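You operate a simulated robot arm through the tools that you are given. There is no shell and no other tool.

You run a simulated two-armed robot. Do the job below in one go: nothing can be reset, and whatever is moved stays where it is left.

JOB
Press the hold button three times. Then take the straight mould that says "29" from the right half of the grey work bench and leave it on the brown folder. Then turn the time dial to 5 sec. Then fetch the green rubber pad and set it on the bare side of the yellow-marked table. Then take the grey block mould that says "75" from the top of the yellow-marked table and leave it on the green rubber slab. Then put the scorched disc on the bare side of the blue-marked table away on the steel tray by press four. Then put the blue notepad on the top of the blue-marked table away on the desk top. Keep to this order.

The check looks at the end state, three seconds after you hand in, the way a careful person would. Anything else that was tipped, shoved, dropped, spilled or broken makes it a failure.

ROBOT AND FRAMES
Two 7-joint arms with two-finger parallel grippers on one trunk, on a base that moves. Base frame: it is fixed to the floor where the robot stands at the start and does not move with it; the origin is under the middle of the robot, x ahead of it, y to its left, z up; the surface under the hand at the start is at about z = 850. Units: mm, rad, N and s.
The left shoulder is at the start at [50, 165, 1255], the right one opposite. With the tool pointing down near the work surface each hand reaches from about 100 to 680 mm from the robot's upright axis, wherever it stands, measured 20 degrees to its own side. Places, roughly: bare side of the yellow-marked table [4700, 800, 800]; blue notepad (8x13x2 cm) [2500, 900, 800]; brown folder (23x31x3 cm) [900, 500, 900]; desk top [-1900, 7000, 800]; green rubber pad (5x5x2 cm) [900, 800, 900]; green rubber slab (16x16x2 cm) [4000, 700, 800]; grey block mould [4500, 750, 750]; hold button [600, 0, 900]; scorched disc (5x5x2 cm) [2800, 600, 800]; steel tray by press four [10000, 6100, 700]; straight mould [1000, 0, 750]; time dial [500, 600, 900]. Payload 3.91 kg a hand.
Tool frame (each hand has its own): the origin (TCP) lies between the finger pads and is the grasp point; the fingertips stand 30 mm ahead of it; z points along the fingers, y is the line along which they close. The gripper opens to 110 mm. The fingers are 20 mm wide and 10 mm thick; the gripper's body (48 by 112 mm) begins 55 mm behind the TCP.
Orientation is that of the tool frame in the base frame, as [roll, pitch, yaw] about the fixed x, y, z axes, in that order (R = Rz(yaw) Ry(pitch) Rx(roll)). With the fingers straight down and closing along the base's y, the tool's x points along the base's -x, its y along +y and its z along -z.

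CONTROLS
- The arms move only by the tool arm_command. It takes "left_targets", "right_targets" or both (then of equal length, played together; a hand with none holds still); each is a list of rows, each an object (a shift or turn left out is 0, a gripper value left out holds the last) with "translation": the shift along the tool's x, y, z in units of 500 mm (1.0 is 500 mm), a list of three; "rot": the turn, a rotation vector about the tool's x, y, z in units of 90 degrees (1.0 is 90 degrees), a list of three; "hand": the gripper command, from -1 (shut) to 1 (fully open), values between in proportion. In form: [{"translation": [dx, dy, dz], "rot": [ax, ay, az], "hand": hand}, ...]. A call has 1 to 20 rows; each row is the pose to reach, as a shift and turn from the pose commanded when the call began, along the tool's axes at that moment. A call with a number of a shift or a turn outside -1 to 1 is refused whole. A row lasts 0.2 s, in which the tool goes at most 50 mm and 0.15 rad; a call with a longer step from one row to the next is refused whole, and so is a gripper value outside its range. A pose out of reach is approached as far as the arm can. The call stops where the force on the tool passes 40 N (or 10 N more than at its start, if that is more) or the arm is blocked; 0.2 s more then pass. The fingers move at their own pace (about 45 mm/s each) and stop on an object; they squeeze with about 35 N. The grip force told is the motor's: it shows also when the fingers shut on nothing. Time passes only in rows, and 0.2 s behind the last, so rows that repeat a pose let the fingers close. The reply holds the time, the measured pose of the TCP, the force on the tool along the base axes, the opening and the grip force, in the units named above and with some noise, with the torque about the TCP (base axes, N m) and any sound that the robot's microphone picked up, and new pictures: "views" is both (left out), scene, wrist or none (wrist: the cameras of the hands that moved).
- Cameras (640 x 400 px; columns grow to the right, rows downward): "scene" is now at [120.4, 22.6, 1441]; the picture's right is [0.23, -0.97, 0.00], its down [-0.50, -0.12, -0.86] and it looks along [0.83, 0.20, -0.51] (base axes); focal length 293 px, centre (320, 200). "left" rides on the left gripper at [73, -17, -103] in its tool frame; the picture's right is [0.23, 0.97, 0.00], its down [-0.76, 0.18, -0.62] and it looks along [-0.61, 0.14, 0.78] (tool axes); focal length 222 px, centre (320, 200). "right" rides on the right gripper at [73, 17, -103] in its tool frame; the picture's right is [-0.23, 0.97, 0.00], its down [-0.76, -0.18, -0.62] and it looks along [-0.61, -0.14, 0.78] (tool axes); focal length 222 px, centre (320, 200). There is no depth. A picture from a camera that has moved, and an enlarged one, comes with that camera's place and axes in the base frame and with its lens. The place of the scene camera against the robot may be out by one fixed shift of up to 12 mm in any direction.
- raise_lower(by): slides the trunk up (or, below 0, down) by that many mm; the arms and the scene camera ride with it, the base frame stays. It gives what a move gives, with no picture.
- base_move(legs): drives the robot by 1 to 6 legs, each [ahead, left, turn to the left] in mm, mm and rad, along the robot's own axes; the way and the turn of a leg run together, so that a leg with both is an arc; at most 1500 mm and 3.142 rad a leg. The arms and the cameras ride along, it lands a little off, and it stops where it bumps. It gives what a move gives, and a new picture of the scene camera.
- head_to(pan, tilt): turns the head with the scene camera to pan (to the left, within 1.396 rad either way) and tilt (down, from -0.506 to 1.204), counted from straight ahead of the robot. It gives what a move gives, and a new picture of the scene camera.
- close_up(camera, box): a new picture of the part [left, top, right, bottom] of that camera's present view, enlarged. It takes no simulated time.
- job_done(): hands the job in; it is judged then, once.

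Places have to be worked out from the pictures, the camera data and where the tool is seen. Open the grippers and draw the arms clear of the work before you hand the job in, unless the task says otherwise.

The tools are called after "Request:" by a JSON object that holds its "op" and its "data". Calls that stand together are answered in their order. arm_command: Moves the arms, as the interface text tells. Its arguments: {"type":"object","properties":{"left_targets":{"type":"array","items":{"type":"object","properties":{"translation":{"type":"array","items":{"type":"number"}},"rot":{"type":"array","items":{"type":"number"}},"hand":{"type":"number"}}}},"right_targets":{"type":"array","items":{"type":"object","properties":{"translation":{"type":"array","items":{"type":"number"}},"rot":{"type":"array","items":{"type":"number"}},"hand":{"type":"number"}}}},"views":{"type":"string","enum":["both","scene","wrist","none"]}},"required":[]} The other tools are called the same way: raise_lower (by) moves the trunk up or down; base_move (legs) drives the base; head_to (pan, tilt) turns the head that bears the scene camera; close_up (camera, box) takes an enlarged picture of a part of a camera's view; job_done () hands the job in.

At the start:

```text
time_s: 0.0
left_eef_pos: [413.2, 306.0, 1247.9]
left_tool_rot: [3.14, 0.0, -3.138]
left_contact_force: [-0.2, 0.1, -0.4]
left_torque: [0.01, 0.02, 0.0]
left_opening: 109.9
left_finger_force: 0.1
right_eef_pos: [408.6, -88.1, 1222.6]
right_tool_rot: [3.141, 0.002, 3.141]
right_contact_force: [-0.5, 0.1, 0.3]
right_torque: [0.03, 0.04, -0.04]
right_opening: 109.9
right_finger_force: 0.0
trunk travel left (down, up): [-475.0, 28.0]
robot x, y, heading: [0.3, -1.6, 0.002]
head pan, tilt (commanded): [0.237, 0.539]
```

scene: 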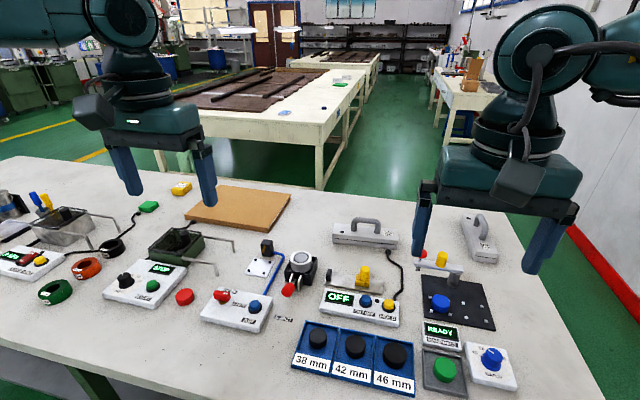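
right: 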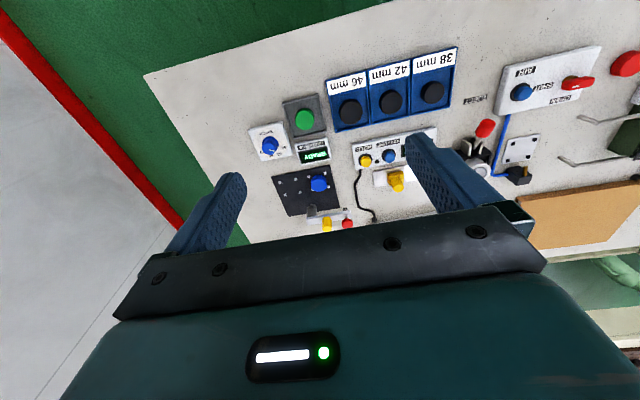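
left: 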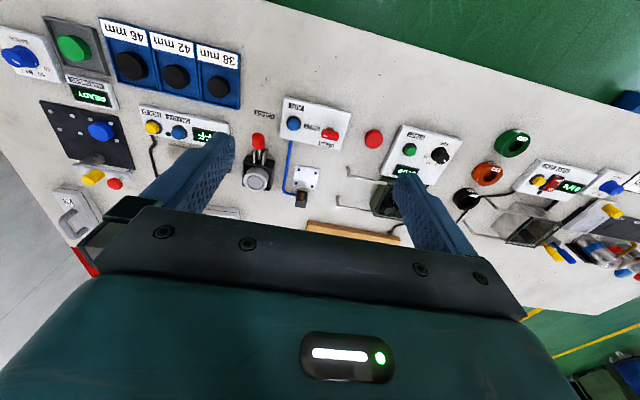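

I'll start by inspecting the bench in enlarged views before moving anything.

Request:
{"op": "close_up", "data": {"camera": "scene", "box": [280, 200, 540, 400]}}

Request:
{"op": "close_up", "data": {"camera": "scene", "box": [0, 170, 280, 345]}}

Request:
{"op": "close_up", "data": {"camera": "right", "box": [230, 30, 490, 240]}}

```text
2.00 times, centred on (410, 300) of scene
camera zoom: at [120.4, 22.6, 1441.0], right [0.23, -0.97, 0.0], down [-0.5, -0.12, -0.86], along [0.83, 0.2, -0.51], focal length 586 px, centre (140, 0)
```

zoom: 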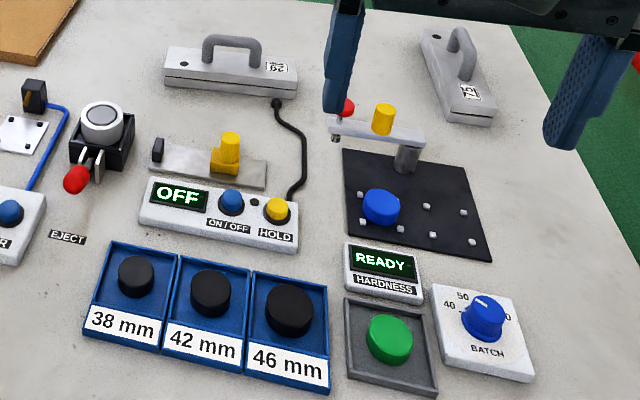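

```text
2.29 times, centred on (140, 258) of scene
camera zoom: at [120.4, 22.6, 1441.0], right [0.23, -0.97, 0.0], down [-0.5, -0.12, -0.86], along [0.83, 0.2, -0.51], focal length 669 px, centre (731, 69)
```

zoom: 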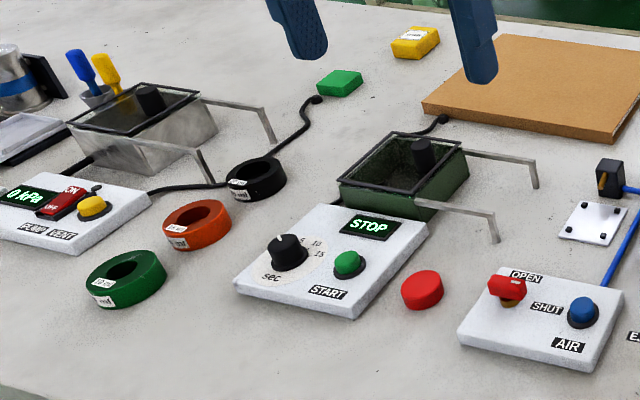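

```text
1.90 times, centred on (360, 135) of right
camera zoom: at [335.5, -70.4, 1326.2], right [0.23, 0.97, 0.0], down [0.76, -0.18, 0.62], along [0.61, -0.14, -0.78], focal length 423 px, centre (244, 324)
```

zoom: 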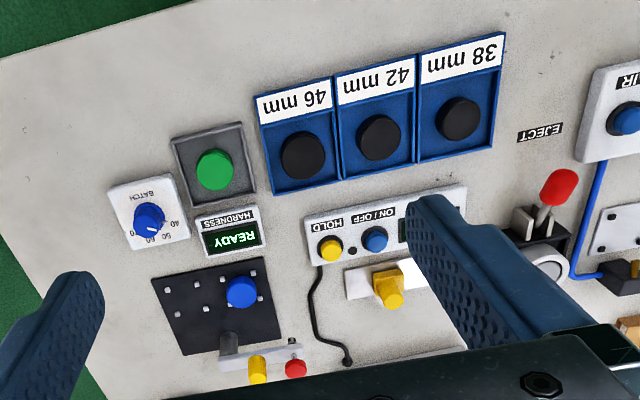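

The hold button is the yellow one on the OFF panel. Both views put it near (590, -26), with its top at about z 890–900. I'll shut the right gripper and bring it above the button.

Request:
{"op": "arm_command", "data": {"right_targets": [{"translation": [-0.0519, 0.0177, 0.0636], "hand": -1}, {"translation": [-0.1037, 0.0354, 0.1271], "hand": -1}, {"translation": [-0.1556, 0.0531, 0.1907], "hand": -1}, {"translation": [-0.2074, 0.0709, 0.2543], "hand": -1}, {"translation": [-0.2593, 0.0886, 0.3179], "hand": -1}, {"translation": [-0.3111, 0.1063, 0.3814], "hand": -1}, {"translation": [-0.363, 0.124, 0.445], "hand": -1}, {"translation": [-0.363, 0.124, 0.445], "hand": -1}], "views": "both"}}

```text
time_s: 1.8
left_eef_pos: [413.6, 306.1, 1248.4]
left_tool_rot: [3.141, -0.001, 3.141]
left_contact_force: [-0.6, -0.5, 0.4]
left_torque: [0.01, 0.02, 0.01]
left_opening: 110.1
left_finger_force: 0.1
right_eef_pos: [588.0, -30.1, 1003.3]
right_tool_rot: [-3.141, 0.002, -3.141]
right_contact_force: [1.0, -0.7, 0.5]
right_torque: [-0.03, 0.0, 0.02]
right_opening: 0.1
right_finger_force: 34.7
trunk travel left (down, up): [-475.0, 28.0]
robot x, y, heading: [-1.1, 1.3, 0.008]
head pan, tilt (commanded): [0.237, 0.539]
camera scene: at [120.0, 22.2, 1441.0], right [0.23, -0.97, 0.0], down [-0.5, -0.12, -0.86], along [0.83, 0.2, -0.51], focal length 293 px, centre (320, 200)
camera right: at [516.6, -12.2, 1106.8], right [0.23, 0.97, 0.0], down [0.76, -0.18, 0.62], along [0.61, -0.14, -0.78], focal length 222 px, centre (320, 200)
```

scene: 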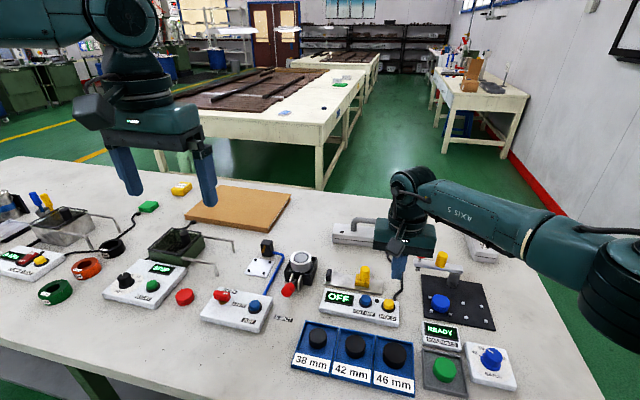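
right: 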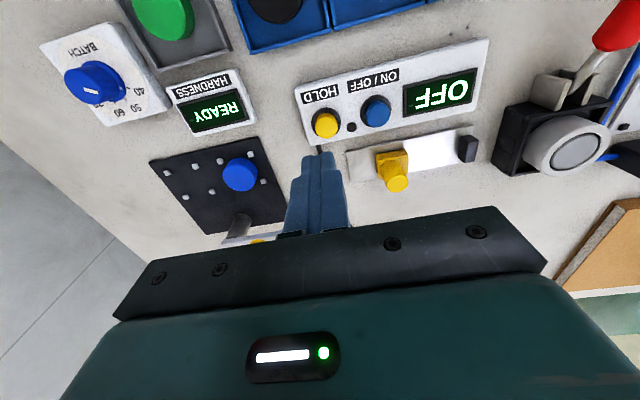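

The button shows at pixel (326,123). Combining this with the first view puts it near (597, -25), with its top around z 870–880. I'll move over it and go down to just above.

Request:
{"op": "arm_command", "data": {"right_targets": [{"translation": [-0.018, 0.01, 0.0], "hand": -1}, {"translation": [-0.018, 0.01, 0.08], "hand": -1}, {"translation": [-0.018, 0.01, 0.15], "hand": -1}, {"translation": [-0.018, 0.01, 0.15], "hand": -1}], "views": "both"}}

```text
time_s: 2.8
left_eef_pos: [414.0, 305.5, 1248.4]
left_tool_rot: [3.141, -0.001, -3.141]
left_contact_force: [0.8, 1.2, 0.4]
left_torque: [0.0, 0.01, -0.03]
left_opening: 110.2
left_finger_force: 0.0
right_eef_pos: [596.8, -25.2, 926.7]
right_tool_rot: [3.141, 0.002, 3.14]
right_contact_force: [0.4, 0.0, -1.0]
right_torque: [-0.01, 0.02, 0.0]
right_opening: 0.0
right_finger_force: 35.4
trunk travel left (down, up): [-475.0, 28.0]
robot x, y, heading: [-0.7, 0.9, 0.002]
head pan, tilt (commanded): [0.237, 0.539]
camera scene: at [120.3, 22.5, 1441.0], right [0.23, -0.97, 0.0], down [-0.5, -0.12, -0.86], along [0.83, 0.2, -0.51], focal length 293 px, centre (320, 200)
camera right: at [524.9, -6.8, 1030.6], right [0.23, 0.97, 0.0], down [0.76, -0.18, 0.62], along [0.61, -0.14, -0.78], focal length 222 px, centre (320, 200)
```

scene: 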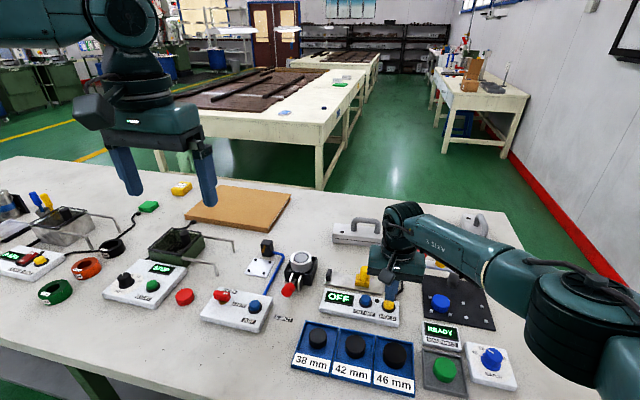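
right: 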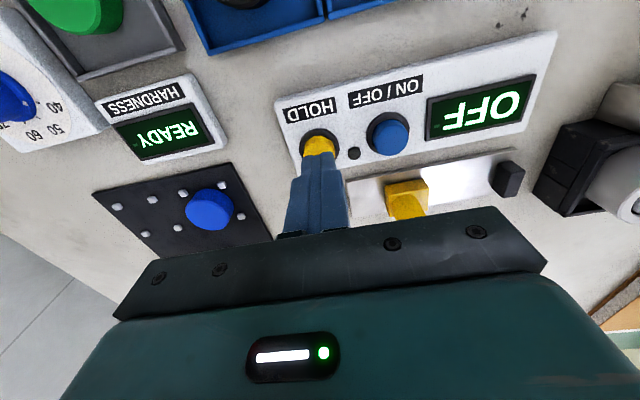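

I'll zoom in to check how the fingertips line up with the button.

Request:
{"op": "close_up", "data": {"camera": "right", "box": [260, 90, 420, 190]}}

```text
4.00 times, centred on (340, 140) of right
camera zoom: at [524.9, -6.8, 1030.6], right [0.23, 0.97, 0.0], down [0.76, -0.18, 0.62], along [0.61, -0.14, -0.78], focal length 888 px, centre (240, 440)
```

zoom: 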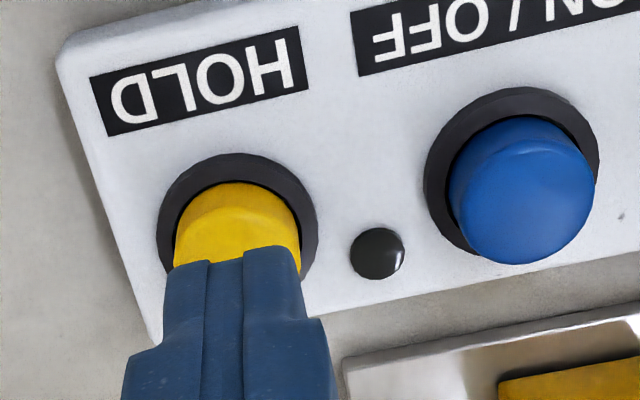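

The fingertips are well over the 24 mm button. I'll shift 2 mm ahead and go down in small steps until I feel contact or hear a click.

Request:
{"op": "arm_command", "data": {"right_targets": [{"translation": [-0.004, 0.001, 0.01], "hand": -1}, {"translation": [-0.004, 0.001, 0.02], "hand": -1}, {"translation": [-0.004, 0.001, 0.03], "hand": -1}, {"translation": [-0.004, 0.001, 0.03], "hand": -1}], "views": "wrist"}}

```text
time_s: 3.8
left_eef_pos: [414.0, 306.1, 1248.7]
left_tool_rot: [3.141, -0.001, -3.14]
left_contact_force: [0.1, -0.3, -0.5]
left_torque: [-0.03, -0.02, -0.02]
left_opening: 110.0
left_finger_force: 0.0
right_eef_pos: [599.9, -22.4, 910.8]
right_tool_rot: [3.14, 0.002, 3.141]
right_contact_force: [-1.2, -0.5, 1.4]
right_torque: [-0.01, -0.01, -0.01]
right_opening: 0.1
right_finger_force: 35.4
trunk travel left (down, up): [-475.0, 28.0]
robot x, y, heading: [1.2, 0.7, 0.003]
head pan, tilt (commanded): [0.237, 0.539]
camera right: at [528.6, -4.6, 1014.5], right [0.23, 0.97, 0.0], down [0.76, -0.18, 0.62], along [0.61, -0.14, -0.78], focal length 222 px, centre (320, 200)
```

right: 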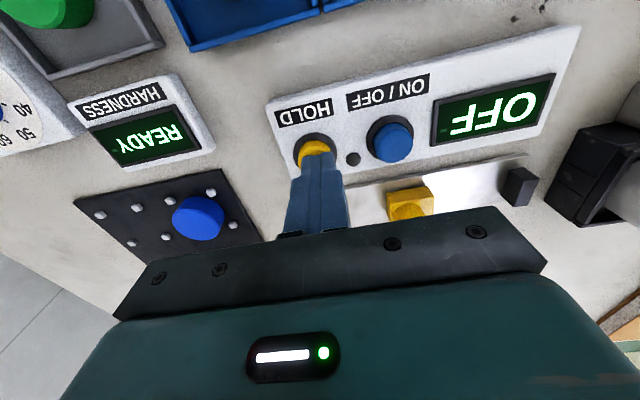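

There's no contact yet with the tip at about 881. The button sits a few mm to the right in y, so I'll correct by 2.5 mm and keep descending.

Request:
{"op": "arm_command", "data": {"right_targets": [{"translation": [0, -0.005, 0.006], "hand": -1}, {"translation": [0, -0.005, 0.012], "hand": -1}, {"translation": [0, -0.005, 0.018], "hand": -1}, {"translation": [0, -0.005, 0.018], "hand": -1}], "views": "wrist"}}

```text
time_s: 4.8
left_eef_pos: [412.0, 307.0, 1248.8]
left_tool_rot: [3.141, 0.002, -3.139]
left_contact_force: [0.0, 0.2, 0.2]
left_torque: [-0.03, 0.02, 0.03]
left_opening: 110.0
left_finger_force: 0.0
right_eef_pos: [600.1, -23.9, 905.5]
right_tool_rot: [-3.142, 0.004, 3.14]
right_contact_force: [-4.0, 0.8, 21.7]
right_torque: [-0.03, 0.14, 0.0]
right_opening: 0.0
right_finger_force: 35.6
trunk travel left (down, up): [-475.0, 28.0]
robot x, y, heading: [0.1, 1.2, 0.002]
head pan, tilt (commanded): [0.237, 0.539]
heard: click
camera right: at [527.5, -5.4, 1007.9], right [0.23, 0.97, 0.0], down [0.76, -0.18, 0.63], along [0.61, -0.14, -0.78], focal length 222 px, centre (320, 200)
```

right: 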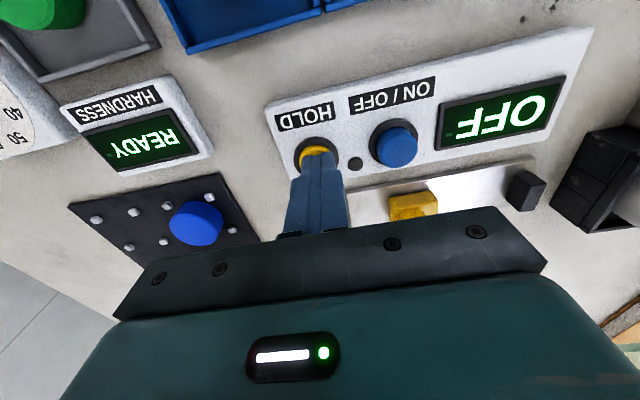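

The first press clicked at about 22 N. I'll release fully, with a 12 mm rise.

Request:
{"op": "arm_command", "data": {"right_targets": [{"translation": [0, 0, -0.012], "hand": -1}, {"translation": [0, 0, -0.024], "hand": -1}, {"translation": [0, 0, -0.024], "hand": -1}], "views": "wrist"}}

```text
time_s: 5.6
left_eef_pos: [414.7, 306.2, 1248.5]
left_tool_rot: [3.141, -0.001, -3.14]
left_contact_force: [-0.6, -0.6, 0.5]
left_torque: [0.02, 0.01, 0.04]
left_opening: 110.0
left_finger_force: 0.1
right_eef_pos: [599.7, -24.1, 913.1]
right_tool_rot: [3.141, 0.0, 3.14]
right_contact_force: [-0.7, -0.7, 0.0]
right_torque: [0.03, 0.01, 0.01]
right_opening: 0.0
right_finger_force: 35.8
trunk travel left (down, up): [-475.0, 28.0]
robot x, y, heading: [1.1, -1.1, -0.005]
head pan, tilt (commanded): [0.237, 0.539]
camera right: at [528.1, -5.5, 1015.8], right [0.23, 0.97, 0.0], down [0.76, -0.18, 0.62], along [0.61, -0.14, -0.78], focal length 222 px, centre (320, 200)
```

right: 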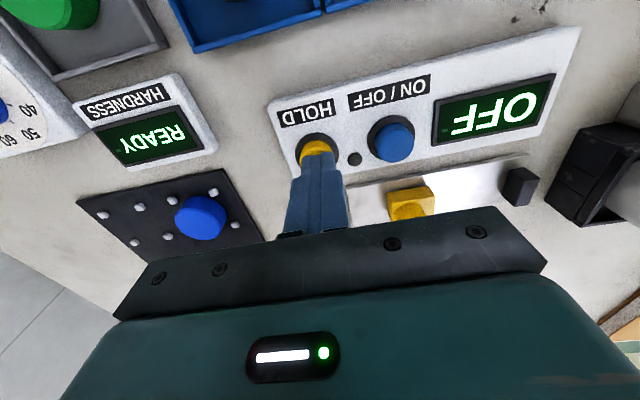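

It's released, with force back to zero. Second press, going down 12 mm.

Request:
{"op": "arm_command", "data": {"right_targets": [{"translation": [0, 0, 0.008], "hand": -1}, {"translation": [0, 0, 0.016], "hand": -1}, {"translation": [0, 0, 0.024], "hand": -1}, {"translation": [0, 0, 0.024], "hand": -1}], "views": "none"}}

Request:
{"op": "arm_command", "data": {"right_targets": [{"translation": [0, 0, -0.012], "hand": -1}, {"translation": [0, 0, -0.024], "hand": -1}, {"translation": [0, 0, -0.024], "hand": -1}], "views": "none"}}

```text
time_s: 6.6
left_eef_pos: [411.9, 306.5, 1250.7]
left_tool_rot: [-3.141, 0.002, -3.141]
left_contact_force: [0.4, 0.3, -0.7]
left_torque: [-0.01, -0.03, -0.01]
left_opening: 109.9
left_finger_force: 0.1
right_eef_pos: [601.0, -24.2, 904.3]
right_tool_rot: [3.139, 0.006, 3.141]
right_contact_force: [0.9, -1.5, 24.2]
right_torque: [-0.05, 0.02, -0.07]
right_opening: 0.1
right_finger_force: 35.0
trunk travel left (down, up): [-475.0, 28.0]
robot x, y, heading: [3.7, -3.5, 0.002]
head pan, tilt (commanded): [0.237, 0.539]
heard: click
```

```text
time_s: 7.4
left_eef_pos: [413.7, 306.3, 1248.1]
left_tool_rot: [-3.141, 0.0, -3.141]
left_contact_force: [-0.5, -0.5, 0.0]
left_torque: [0.03, -0.05, 0.0]
left_opening: 110.0
left_finger_force: 0.0
right_eef_pos: [599.5, -24.1, 913.0]
right_tool_rot: [3.141, -0.002, 3.139]
right_contact_force: [-0.6, -0.8, 0.9]
right_torque: [-0.01, 0.0, -0.01]
right_opening: 0.0
right_finger_force: 34.4
trunk travel left (down, up): [-475.0, 28.0]
robot x, y, heading: [-1.0, 0.7, 0.003]
head pan, tilt (commanded): [0.237, 0.539]
```

The second press clicked and released cleanly. Third press and release, then I'll raise the hand clear.

Request:
{"op": "arm_command", "data": {"right_targets": [{"translation": [0, 0, 0.008], "hand": -1}, {"translation": [0, 0, 0.016], "hand": -1}, {"translation": [0, 0, 0.024], "hand": -1}, {"translation": [0, 0, 0.024], "hand": -1}], "views": "none"}}

Request:
{"op": "arm_command", "data": {"right_targets": [{"translation": [0, 0, -0.02], "hand": -1}, {"translation": [0, 0, -0.1], "hand": -1}, {"translation": [0, 0, -0.2], "hand": -1}, {"translation": [0, 0, -0.3], "hand": 1}, {"translation": [0, 0, -0.3], "hand": 1}], "views": "both"}}

```text
time_s: 8.4
left_eef_pos: [412.6, 305.0, 1250.0]
left_tool_rot: [-3.14, 0.003, -3.141]
left_contact_force: [0.5, 0.3, -0.7]
left_torque: [0.0, 0.01, 0.0]
left_opening: 109.8
left_finger_force: 0.1
right_eef_pos: [598.8, -23.6, 905.3]
right_tool_rot: [3.141, 0.007, 3.141]
right_contact_force: [-0.3, -2.0, 21.7]
right_torque: [-0.09, 0.06, -0.01]
right_opening: 0.0
right_finger_force: 35.3
trunk travel left (down, up): [-475.0, 28.0]
robot x, y, heading: [1.8, -0.7, -0.003]
head pan, tilt (commanded): [0.237, 0.539]
heard: click
```

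```text
time_s: 9.6
left_eef_pos: [414.8, 305.3, 1249.0]
left_tool_rot: [-3.141, 0.0, -3.141]
left_contact_force: [1.0, 0.7, -0.9]
left_torque: [0.01, 0.04, 0.0]
left_opening: 110.0
left_finger_force: 0.1
right_eef_pos: [599.3, -23.7, 1055.2]
right_tool_rot: [3.141, 0.001, 3.139]
right_contact_force: [-0.1, -0.3, 0.1]
right_torque: [0.04, 0.03, -0.01]
right_opening: 50.6
right_finger_force: 0.0
trunk travel left (down, up): [-475.0, 28.0]
robot x, y, heading: [-0.7, 2.8, -0.001]
head pan, tilt (commanded): [0.237, 0.539]
camera scene: at [120.8, 22.7, 1440.9], right [0.23, -0.97, 0.0], down [-0.5, -0.12, -0.86], along [0.83, 0.2, -0.51], focal length 293 px, centre (320, 200)
camera right: at [527.3, -5.5, 1157.8], right [0.23, 0.97, 0.0], down [0.76, -0.18, 0.62], along [0.61, -0.14, -0.78], focal length 222 px, centre (320, 200)
```

scene: 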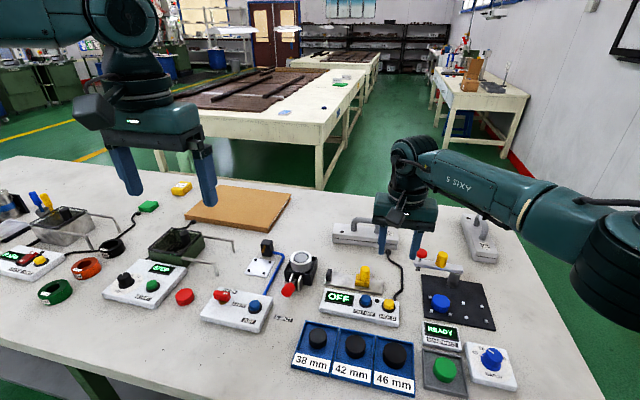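
right: 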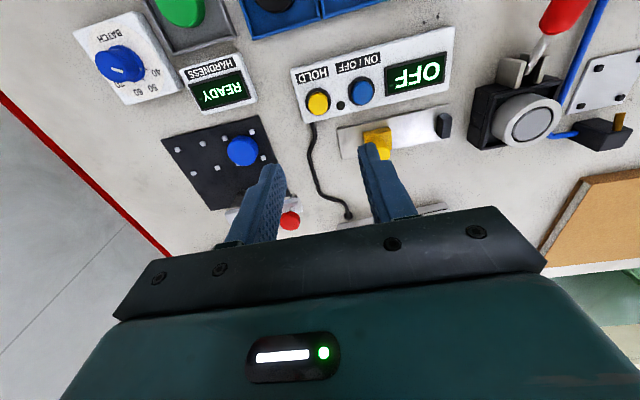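

I heard three clicks in total, so that step is done. I'll pull the right arm back and aside so I can see the two straight moulds clearly.

Request:
{"op": "arm_command", "data": {"right_targets": [{"translation": [0.06, -0.05, -0.04], "hand": 1}, {"translation": [0.12, -0.1, -0.08], "hand": 1}, {"translation": [0.18, -0.15, -0.12], "hand": 1}, {"translation": [0.24, -0.2, -0.16], "hand": 1}, {"translation": [0.3, -0.25, -0.2], "hand": 1}, {"translation": [0.36, -0.3, -0.24], "hand": 1}, {"translation": [0.42, -0.35, -0.28], "hand": 1}], "views": "both"}}

Request:
{"op": "close_up", "data": {"camera": "scene", "box": [320, 200, 400, 250]}}

Request:
{"op": "close_up", "data": {"camera": "scene", "box": [440, 205, 520, 255]}}

```text
time_s: 11.2
left_eef_pos: [414.1, 305.8, 1249.1]
left_tool_rot: [3.141, 0.002, -3.139]
left_contact_force: [0.3, 0.4, -0.1]
left_torque: [0.01, 0.01, 0.03]
left_opening: 110.0
left_finger_force: 0.0
right_eef_pos: [388.1, -199.1, 1191.3]
right_tool_rot: [-3.141, 0.002, 3.139]
right_contact_force: [1.5, 0.3, -0.3]
right_torque: [0.02, -0.03, 0.01]
right_opening: 109.9
right_finger_force: 0.0
trunk travel left (down, up): [-475.0, 28.0]
robot x, y, heading: [-4.2, 1.0, -0.004]
head pan, tilt (commanded): [0.237, 0.539]
camera scene: at [119.5, 22.1, 1441.1], right [0.23, -0.97, 0.0], down [-0.5, -0.12, -0.86], along [0.83, 0.2, -0.51], focal length 293 px, centre (320, 200)
camera right: at [315.8, -180.4, 1294.8], right [0.23, 0.97, 0.0], down [0.76, -0.18, 0.62], along [0.61, -0.14, -0.78], focal length 222 px, centre (320, 200)
```

scene: 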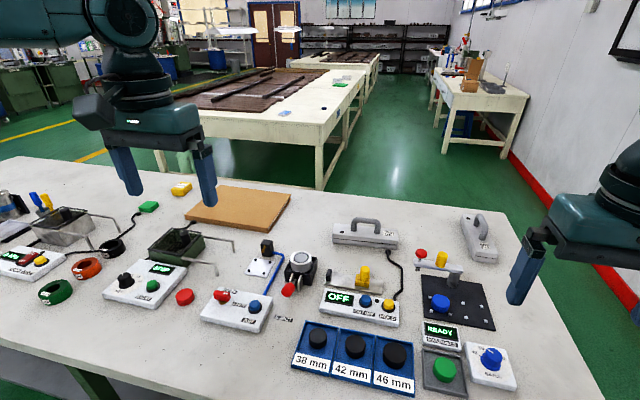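
right: 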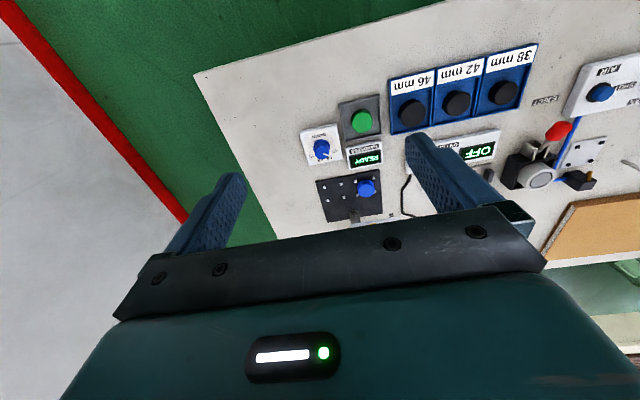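

```text
8.00 times, centred on (360, 225) of scene
camera zoom: at [119.5, 22.1, 1441.1], right [0.23, -0.97, 0.0], down [-0.5, -0.12, -0.86], along [0.83, 0.2, -0.51], focal length 2342 px, centre (0, 0)
```

zoom: 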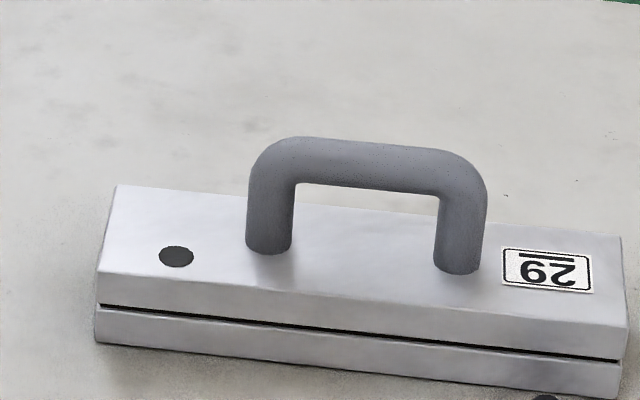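

```text
8.00 times, centred on (480, 230) of scene
camera zoom: at [119.5, 22.1, 1441.1], right [0.23, -0.97, 0.0], down [-0.5, -0.12, -0.86], along [0.83, 0.2, -0.51], focal length 2342 px, centre (-960, -40)
```

zoom: 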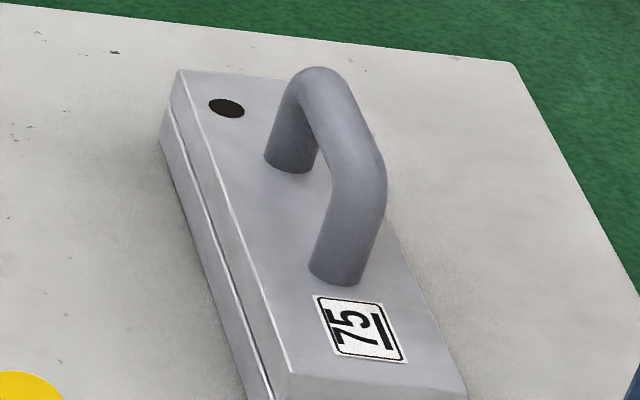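

I'll zoom further on the first label. The underline should show which way up the number reads.

Request:
{"op": "close_up", "data": {"camera": "scene", "box": [380, 228, 396, 238]}}

Request:
{"op": "close_up", "data": {"camera": "scene", "box": [478, 238, 494, 248]}}

```text
16.00 times, centred on (388, 233) of scene
camera zoom: at [119.5, 22.1, 1441.1], right [0.23, -0.97, 0.0], down [-0.5, -0.12, -0.86], along [0.83, 0.2, -0.51], focal length 4685 px, centre (-768, -328)
```

zoom: 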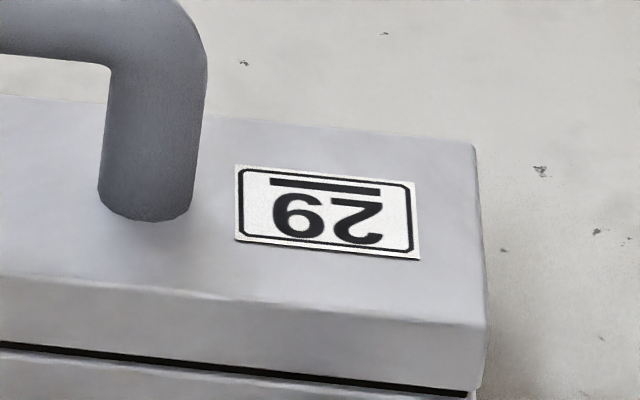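

```text
16.00 times, centred on (486, 243) of scene
camera zoom: at [119.5, 22.1, 1441.1], right [0.23, -0.97, 0.0], down [-0.5, -0.12, -0.86], along [0.83, 0.2, -0.51], focal length 4685 px, centre (-2336, -488)
```

zoom: 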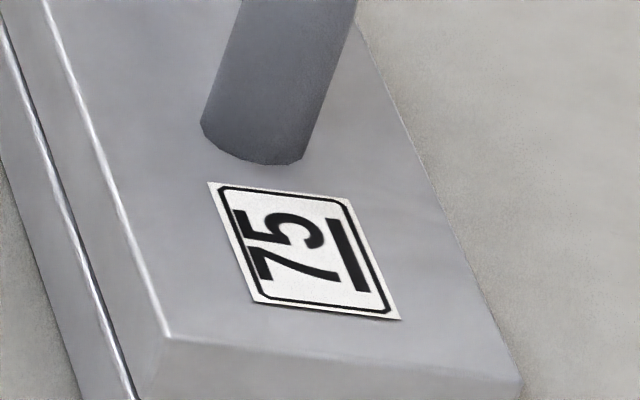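

The glyphs are upside-down, with the underline on the far side. I'll confirm with the wrist camera when I'm nearer. The mould is near (866, 58), which is beyond reach from here, so I'll look down at my own base and the bench edge to judge clearance.

Request:
{"op": "head_to", "data": {"pan": 0.0, "tilt": 1.204}}

Request:
{"op": "head_to", "data": {"pan": -0.6, "tilt": 0.7}}

```text
time_s: 12.2
left_eef_pos: [414.2, 306.3, 1248.5]
left_tool_rot: [-3.141, 0.0, -3.14]
left_contact_force: [1.0, 0.4, 1.0]
left_torque: [0.0, -0.03, 0.02]
left_opening: 110.0
left_finger_force: 0.0
right_eef_pos: [390.1, -197.2, 1191.7]
right_tool_rot: [3.142, -0.001, 3.139]
right_contact_force: [0.8, -0.6, 0.6]
right_torque: [0.01, 0.03, 0.02]
right_opening: 110.3
right_finger_force: 0.0
trunk travel left (down, up): [-475.0, 28.0]
robot x, y, heading: [0.3, 1.2, 0.003]
head pan, tilt (commanded): [0.0, 1.201]
camera scene: at [88.8, 1.6, 1390.9], right [0.0, -1.0, 0.0], down [-0.93, 0.0, -0.36], along [0.36, 0.0, -0.93], focal length 293 px, centre (320, 200)
```

scene: 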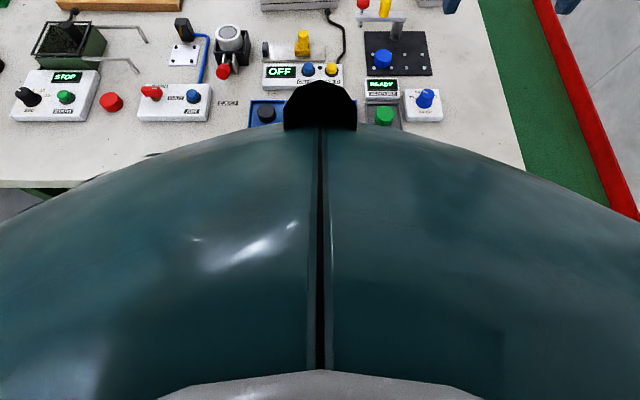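

```text
time_s: 13.2
left_eef_pos: [414.5, 306.1, 1249.1]
left_tool_rot: [-3.141, 0.001, -3.14]
left_contact_force: [-0.4, -0.3, -0.2]
left_torque: [0.0, 0.02, 0.02]
left_opening: 109.9
left_finger_force: 0.1
right_eef_pos: [388.3, -197.9, 1190.9]
right_tool_rot: [-3.141, -0.001, 3.139]
right_contact_force: [-0.1, 0.7, -0.7]
right_torque: [-0.02, 0.0, -0.03]
right_opening: 109.9
right_finger_force: 0.0
trunk travel left (down, up): [-475.0, 28.0]
robot x, y, heading: [0.3, 2.9, -0.002]
head pan, tilt (commanded): [-0.6, 0.7]
camera scene: at [102.9, -46.4, 1426.8], right [-0.56, -0.83, 0.0], down [-0.53, 0.36, -0.76], along [0.63, -0.43, -0.64], focal length 293 px, centre (320, 200)
```

scene: 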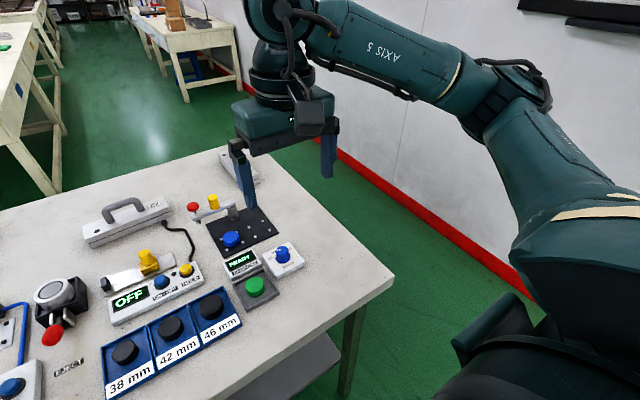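

The torso blocks the view of the base. The bench runs from x≈340 to about 1130 and its right end is at y≈-410, with roughly a metre of floor between that and the wall. I'll check the right side and then the aisle before driving around.

Request:
{"op": "head_to", "data": {"pan": -1.39, "tilt": 0.6}}

Request:
{"op": "head_to", "data": {"pan": -0.2, "tilt": 0.25}}

Request:
{"op": "head_to", "data": {"pan": 1.0, "tilt": 0.4}}

```text
time_s: 14.4
left_eef_pos: [413.9, 306.8, 1248.6]
left_tool_rot: [3.141, 0.001, -3.137]
left_contact_force: [-1.0, 0.7, 0.1]
left_torque: [0.0, 0.02, 0.01]
left_opening: 110.0
left_finger_force: 0.1
right_eef_pos: [388.6, -199.1, 1191.0]
right_tool_rot: [-3.141, 0.0, 3.14]
right_contact_force: [0.4, -0.1, -0.6]
right_torque: [0.01, 0.03, 0.02]
right_opening: 110.2
right_finger_force: 0.0
trunk travel left (down, up): [-475.0, 28.0]
robot x, y, heading: [-2.9, -2.0, 0.001]
head pan, tilt (commanded): [-1.389, 0.6]
camera scene: at [48.8, -85.4, 1435.5], right [-0.98, -0.18, 0.0], down [-0.1, 0.56, -0.83], along [0.15, -0.81, -0.57], focal length 293 px, centre (320, 200)
```

scene: 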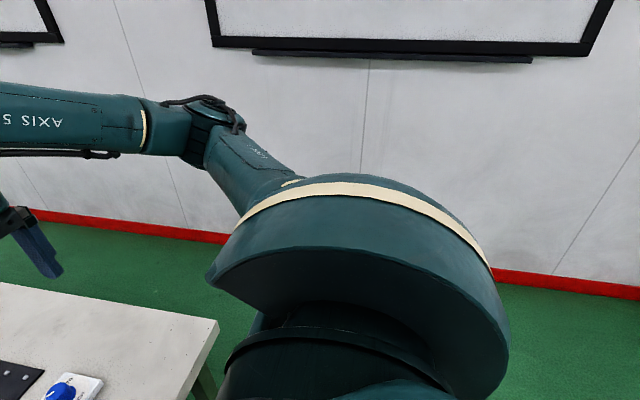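

```text
time_s: 15.8
left_eef_pos: [414.2, 306.2, 1247.9]
left_tool_rot: [3.141, 0.0, -3.141]
left_contact_force: [0.2, 0.1, -0.1]
left_torque: [0.04, -0.03, 0.01]
left_opening: 109.8
left_finger_force: 0.0
right_eef_pos: [388.9, -197.5, 1190.4]
right_tool_rot: [-3.142, -0.001, 3.139]
right_contact_force: [-0.3, 0.6, -0.1]
right_torque: [0.0, 0.01, 0.04]
right_opening: 109.8
right_finger_force: 0.1
trunk travel left (down, up): [-475.0, 28.0]
robot x, y, heading: [3.9, -3.1, -0.001]
head pan, tilt (commanded): [-0.201, 0.25]
camera scene: at [124.3, -17.2, 1467.7], right [-0.2, -0.98, 0.0], down [-0.24, 0.05, -0.97], along [0.95, -0.19, -0.25], focal length 293 px, centre (320, 200)
```

scene: 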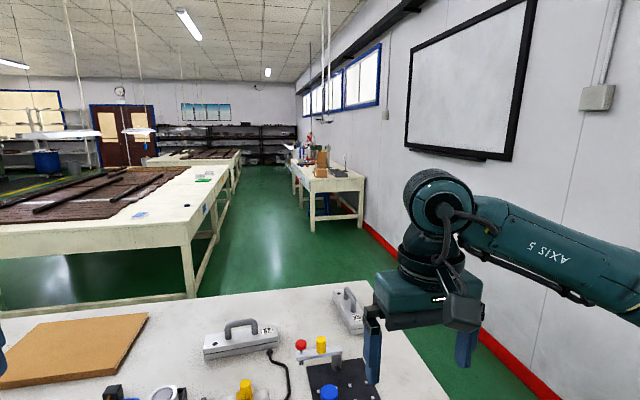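

```text
time_s: 17.2
left_eef_pos: [413.6, 307.0, 1248.6]
left_tool_rot: [-3.14, 0.0, -3.139]
left_contact_force: [-0.5, 0.1, -0.1]
left_torque: [-0.02, -0.01, -0.03]
left_opening: 110.1
left_finger_force: 0.0
right_eef_pos: [389.2, -198.7, 1191.1]
right_tool_rot: [3.141, 0.0, 3.14]
right_contact_force: [0.6, 0.3, -0.7]
right_torque: [0.0, -0.01, -0.02]
right_opening: 109.6
right_finger_force: 0.0
trunk travel left (down, up): [-475.0, 28.0]
robot x, y, heading: [-0.4, -0.4, 0.004]
head pan, tilt (commanded): [1.0, 0.4]
camera scene: at [82.9, 79.4, 1453.7], right [0.84, -0.54, 0.0], down [-0.21, -0.33, -0.92], along [0.5, 0.77, -0.39], focal length 293 px, centre (320, 200)
```

scene: 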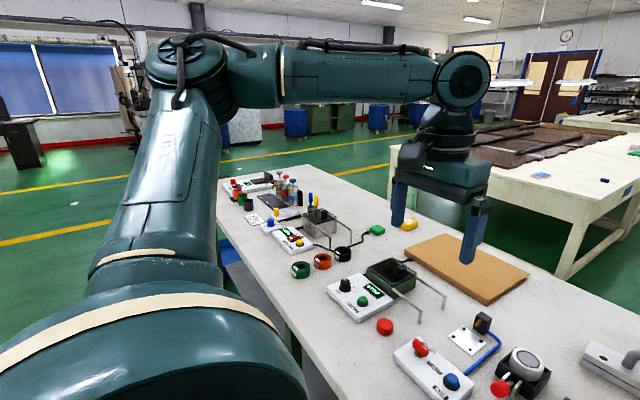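

Clear: the wall is at y≈-1520, so the gap at the bench's right end is about 1.1 m, and the aisle behind the bench is open. I'll strafe right along the bench front first and look.

Request:
{"op": "head_to", "data": {"pan": 0.0, "tilt": 0.6}}

Request:
{"op": "base_move", "data": {"legs": [[0, -880, 0]]}}

```text
time_s: 18.4
left_eef_pos: [413.8, 307.0, 1248.4]
left_tool_rot: [-3.142, 0.0, -3.138]
left_contact_force: [0.0, -0.4, -0.2]
left_torque: [0.01, -0.02, -0.02]
left_opening: 110.2
left_finger_force: 0.1
right_eef_pos: [389.7, -197.1, 1191.5]
right_tool_rot: [3.14, 0.0, -3.141]
right_contact_force: [-0.2, -0.5, 0.4]
right_torque: [0.01, 0.02, -0.03]
right_opening: 110.1
right_finger_force: 0.0
trunk travel left (down, up): [-475.0, 28.0]
robot x, y, heading: [2.1, 1.0, 0.001]
head pan, tilt (commanded): [0.0, 0.6]
camera scene: at [121.2, 1.6, 1435.5], right [0.0, -1.0, 0.0], down [-0.56, 0.0, -0.83], along [0.83, 0.0, -0.56], focal length 293 px, centre (320, 200)
```

scene: 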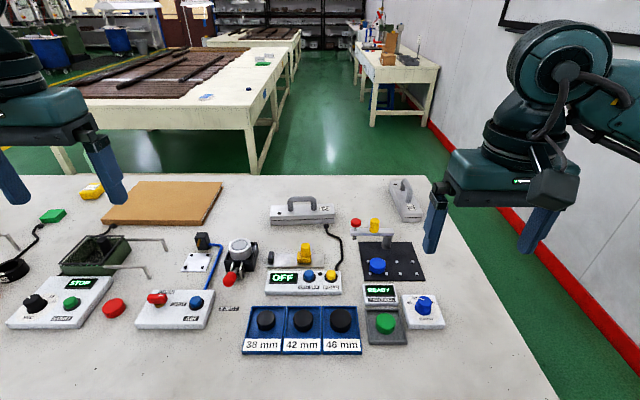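

```text
time_s: 26.5
left_eef_pos: [409.3, -581.0, 1249.5]
left_tool_rot: [-3.14, 0.0, 3.115]
left_contact_force: [0.2, 0.3, -0.8]
left_torque: [-0.01, 0.03, 0.03]
left_opening: 109.9
left_finger_force: 0.0
right_eef_pos: [369.9, -1083.5, 1191.4]
right_tool_rot: [-3.141, -0.001, 3.109]
right_contact_force: [0.7, -0.6, 0.2]
right_torque: [0.02, 0.05, -0.02]
right_opening: 109.8
right_finger_force: 0.2
trunk travel left (down, up): [-475.0, 28.0]
robot x, y, heading: [-13.4, -875.4, -0.028]
head pan, tilt (commanded): [0.0, 0.6]
camera scene: at [108.3, -876.3, 1435.5], right [-0.03, -1.0, 0.0], down [-0.56, 0.02, -0.83], along [0.82, -0.02, -0.56], focal length 293 px, centre (320, 200)
```

scene: 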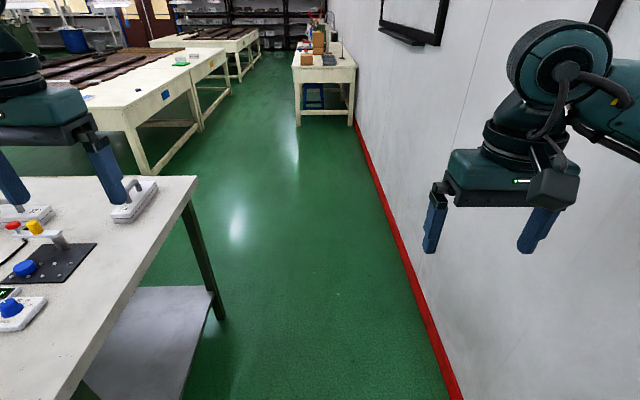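

The corridor is clear. I'll zoom on the tables ahead to map them before driving on.

Request:
{"op": "close_up", "data": {"camera": "scene", "box": [0, 0, 320, 200]}}

```text
2.00 times, centred on (160, 100) of scene
camera zoom: at [108.3, -876.3, 1435.5], right [-0.03, -1.0, 0.0], down [-0.56, 0.02, -0.83], along [0.82, -0.02, -0.56], focal length 586 px, centre (640, 400)
```

zoom: 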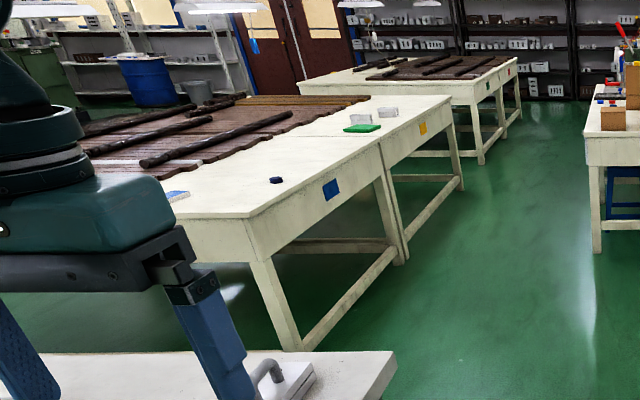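

The long table ahead starts with the blue-marked half, whose front edge is at x≈2256 and right edge at y≈460. The yellow-marked half is joined behind it. I'll drive through the corridor into the aisle behind the bench.

Request:
{"op": "base_move", "data": {"legs": [[0, 0, 0.028], [1500, 0, 0], [230, 0, 0]]}}

```text
time_s: 35.6
left_eef_pos: [2140.4, -566.1, 1247.7]
left_tool_rot: [-3.14, 0.0, 3.141]
left_contact_force: [0.2, -0.1, -0.1]
left_torque: [0.01, -0.03, 0.03]
left_opening: 110.0
left_finger_force: 0.1
right_eef_pos: [2115.5, -1069.8, 1191.4]
right_tool_rot: [-3.14, -0.001, 3.14]
right_contact_force: [0.5, 0.4, 0.6]
right_torque: [0.01, 0.0, -0.01]
right_opening: 109.8
right_finger_force: 0.0
trunk travel left (down, up): [-475.0, 28.0]
robot x, y, heading: [1725.0, -871.4, -0.002]
head pan, tilt (commanded): [0.0, 0.6]
camera scene: at [1847.4, -870.7, 1435.4], right [0.0, -1.0, 0.0], down [-0.57, 0.0, -0.82], along [0.82, 0.0, -0.57], focal length 293 px, centre (320, 200)
```

scene: 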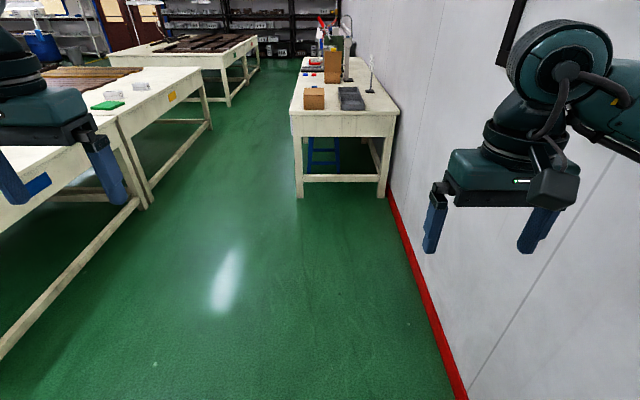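

I'm at (1725, -871) in open space. I'll turn left by half a turn here to face the bench from behind.

Request:
{"op": "base_move", "data": {"legs": [[0, 0, 1.571], [0, 0, 1.571]]}}

```text
time_s: 43.5
left_eef_pos: [1290.6, -1146.5, 1249.5]
left_tool_rot: [3.141, 0.001, -0.073]
left_contact_force: [0.0, 0.9, 0.3]
left_torque: [0.0, -0.04, -0.01]
left_opening: 110.2
left_finger_force: 0.0
right_eef_pos: [1352.5, -646.9, 1191.2]
right_tool_rot: [-3.14, 0.002, -0.076]
right_contact_force: [0.3, 0.3, -0.3]
right_torque: [0.03, 0.04, 0.0]
right_opening: 110.0
right_finger_force: 0.1
trunk travel left (down, up): [-475.0, 28.0]
robot x, y, heading: [1726.9, -871.9, 3.067]
head pan, tilt (commanded): [0.0, 0.6]
camera scene: at [1611.6, -862.0, 1435.5], right [0.07, 1.0, 0.0], down [0.56, -0.04, -0.83], along [-0.82, 0.06, -0.56], focal length 293 px, centre (320, 200)
```

scene: 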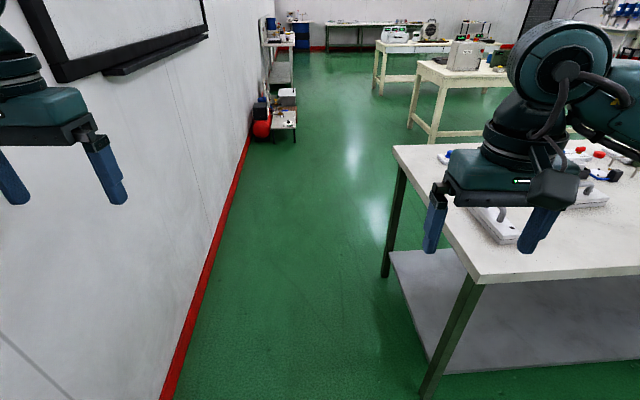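

The heading is 3.067. I'll trim the turn and strafe right (toward +y) to about y = -63, still in the aisle.

Request:
{"op": "base_move", "data": {"legs": [[0, 0, 0.075], [0, -808, 0]]}}

```text
time_s: 51.4
left_eef_pos: [1307.9, -392.9, 1248.6]
left_tool_rot: [3.14, 0.0, 0.043]
left_contact_force: [0.2, 0.9, -0.3]
left_torque: [0.03, 0.02, 0.0]
left_opening: 109.8
left_finger_force: 0.1
right_eef_pos: [1311.8, 112.3, 1191.2]
right_tool_rot: [3.141, 0.0, 0.041]
right_contact_force: [0.1, -0.6, 0.4]
right_torque: [0.0, -0.04, -0.03]
right_opening: 109.9
right_finger_force: 0.1
trunk travel left (down, up): [-475.0, 28.0]
robot x, y, heading: [1708.8, -69.7, -3.097]
head pan, tilt (commanded): [0.0, 0.6]
camera scene: at [1594.5, -73.2, 1435.5], right [-0.04, 1.0, 0.0], down [0.56, 0.02, -0.83], along [-0.82, -0.03, -0.56], focal length 293 px, centre (320, 200)
```

scene: 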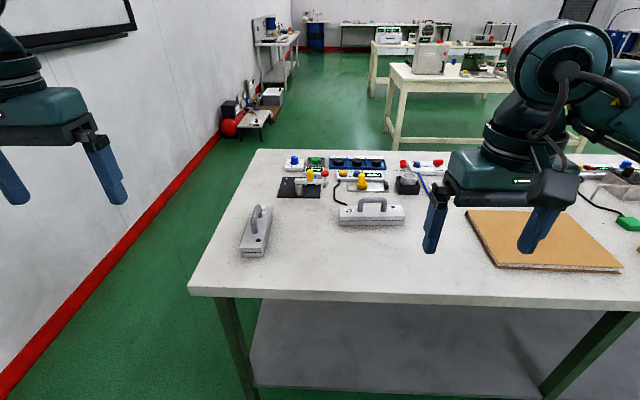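

Now I can see both moulds from behind. I'll zoom in on the label.

Request:
{"op": "close_up", "data": {"camera": "scene", "box": [330, 190, 410, 240]}}

Request:
{"op": "close_up", "data": {"camera": "scene", "box": [440, 180, 640, 305]}}

```text
8.00 times, centred on (370, 215) of scene
camera zoom: at [1594.5, -73.2, 1435.5], right [-0.04, 1.0, 0.0], down [0.56, 0.02, -0.83], along [-0.82, -0.03, -0.56], focal length 2342 px, centre (-80, 80)
```

zoom: 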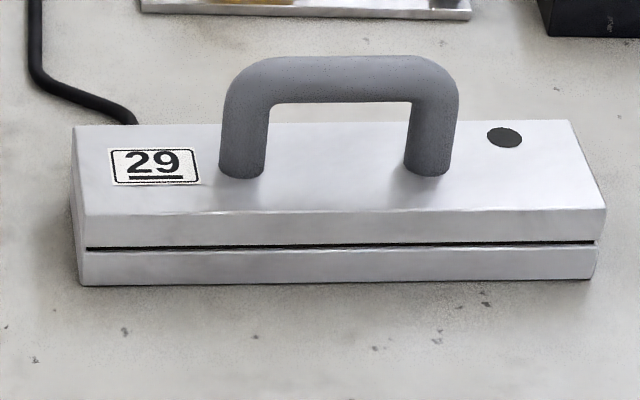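

```text
3.20 times, centred on (540, 242) of scene
camera zoom: at [1594.5, -73.2, 1435.5], right [-0.04, 1.0, 0.0], down [0.56, 0.02, -0.83], along [-0.82, -0.03, -0.56], focal length 937 px, centre (-384, 64)
```

zoom: 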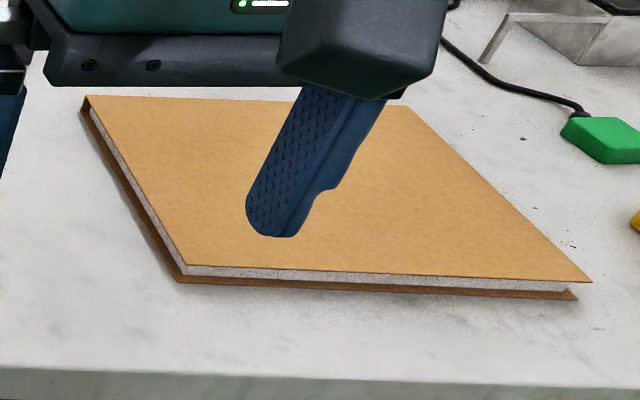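

Confirmed: this mould says "29". Triangulating from front and back puts its top at about (853, 56, 890), and the folder centre near (928, 510). I'll square up and drive closer to the back edge at x≈1141, keeping the same ~345 mm gap I had at the start.

Request:
{"op": "base_move", "data": {"legs": [[0, 0, -0.0445], [218, 0, 0]]}}

```text
time_s: 53.5
left_eef_pos: [1074.5, -374.8, 1248.6]
left_tool_rot: [3.141, 0.002, -0.002]
left_contact_force: [-0.4, 0.5, 0.2]
left_torque: [0.04, -0.03, 0.01]
left_opening: 110.1
left_finger_force: 0.0
right_eef_pos: [1101.9, 130.5, 1190.5]
right_tool_rot: [3.141, 0.001, -0.004]
right_contact_force: [0.4, 0.4, -0.6]
right_torque: [-0.01, -0.01, 0.02]
right_opening: 109.8
right_finger_force: 0.0
trunk travel left (down, up): [-475.0, 28.0]
robot x, y, heading: [1491.7, -71.3, 3.136]
head pan, tilt (commanded): [0.0, 0.6]
camera scene: at [1376.4, -67.4, 1435.4], right [0.0, 1.0, 0.0], down [0.57, 0.0, -0.82], along [-0.82, 0.0, -0.57], focal length 293 px, centre (320, 200)
```

scene: 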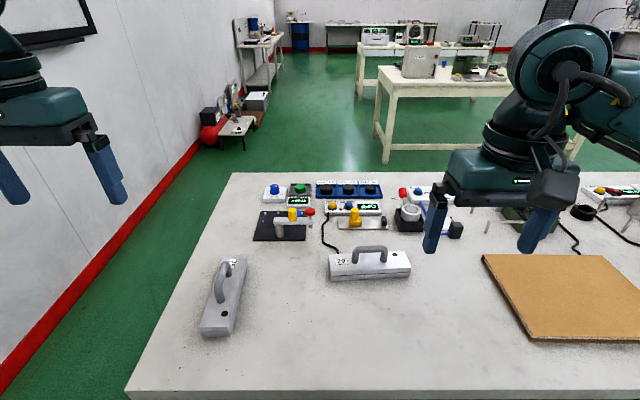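

The handle centre is at about (858, 54). I'll bring the open right hand over it at height, turning the tool 90° so the fingers close across the bar.

Request:
{"op": "arm_command", "data": {"right_targets": [{"translation": [-0.04, 0.0125, 0.015], "rot": [0, 0, 0.083]}, {"translation": [-0.08, 0.025, 0.03], "rot": [0, 0, 0.167]}, {"translation": [-0.12, 0.0375, 0.045], "rot": [0, 0, 0.25]}, {"translation": [-0.16, 0.05, 0.06], "rot": [0, 0, 0.333]}, {"translation": [-0.2, 0.0625, 0.075], "rot": [0, 0, 0.417]}, {"translation": [-0.24, 0.075, 0.09], "rot": [0, 0, 0.5]}, {"translation": [-0.28, 0.0875, 0.105], "rot": [0, 0, 0.583]}, {"translation": [-0.32, 0.1, 0.12], "rot": [0, 0, 0.667]}, {"translation": [-0.36, 0.1125, 0.135], "rot": [0, 0, 0.75]}, {"translation": [-0.4, 0.125, 0.15], "rot": [0, 0, 0.833]}, {"translation": [-0.44, 0.1375, 0.165], "rot": [0, 0, 0.917]}, {"translation": [-0.485, 0.151, 0.18], "rot": [0, 0, 1.0]}, {"translation": [-0.485, 0.151, 0.18], "rot": [0, 0, 1.0]}], "views": "both"}}

```text
time_s: 56.3
left_eef_pos: [1077.1, -374.4, 1250.1]
left_tool_rot: [-3.141, 0.0, -0.003]
left_contact_force: [-0.6, -0.7, -0.9]
left_torque: [-0.01, -0.01, 0.01]
left_opening: 110.2
left_finger_force: 0.1
right_eef_pos: [861.1, 57.5, 1101.0]
right_tool_rot: [3.14, -0.001, -1.576]
right_contact_force: [1.6, 0.5, 0.1]
right_torque: [-0.01, 0.0, 0.03]
right_opening: 110.1
right_finger_force: 0.0
trunk travel left (down, up): [-475.0, 28.0]
robot x, y, heading: [1489.3, -71.0, 3.142]
head pan, tilt (commanded): [0.0, 0.6]
camera scene: at [1377.4, -66.8, 1435.5], right [0.0, 1.0, 0.0], down [0.56, 0.0, -0.83], along [-0.83, 0.0, -0.56], focal length 293 px, centre (320, 200)
camera right: at [844.1, -14.5, 1203.8], right [-0.97, 0.23, 0.0], down [0.18, 0.76, 0.62], along [0.14, 0.61, -0.78], focal length 222 px, centre (320, 200)
```

scene: 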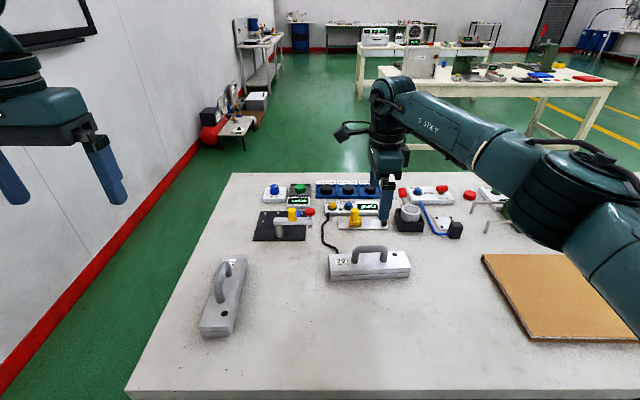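
right: 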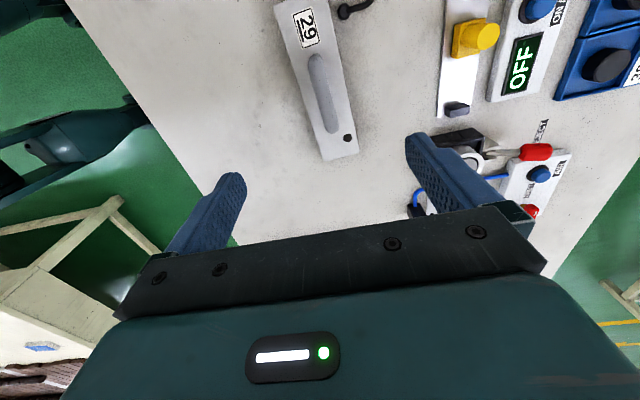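

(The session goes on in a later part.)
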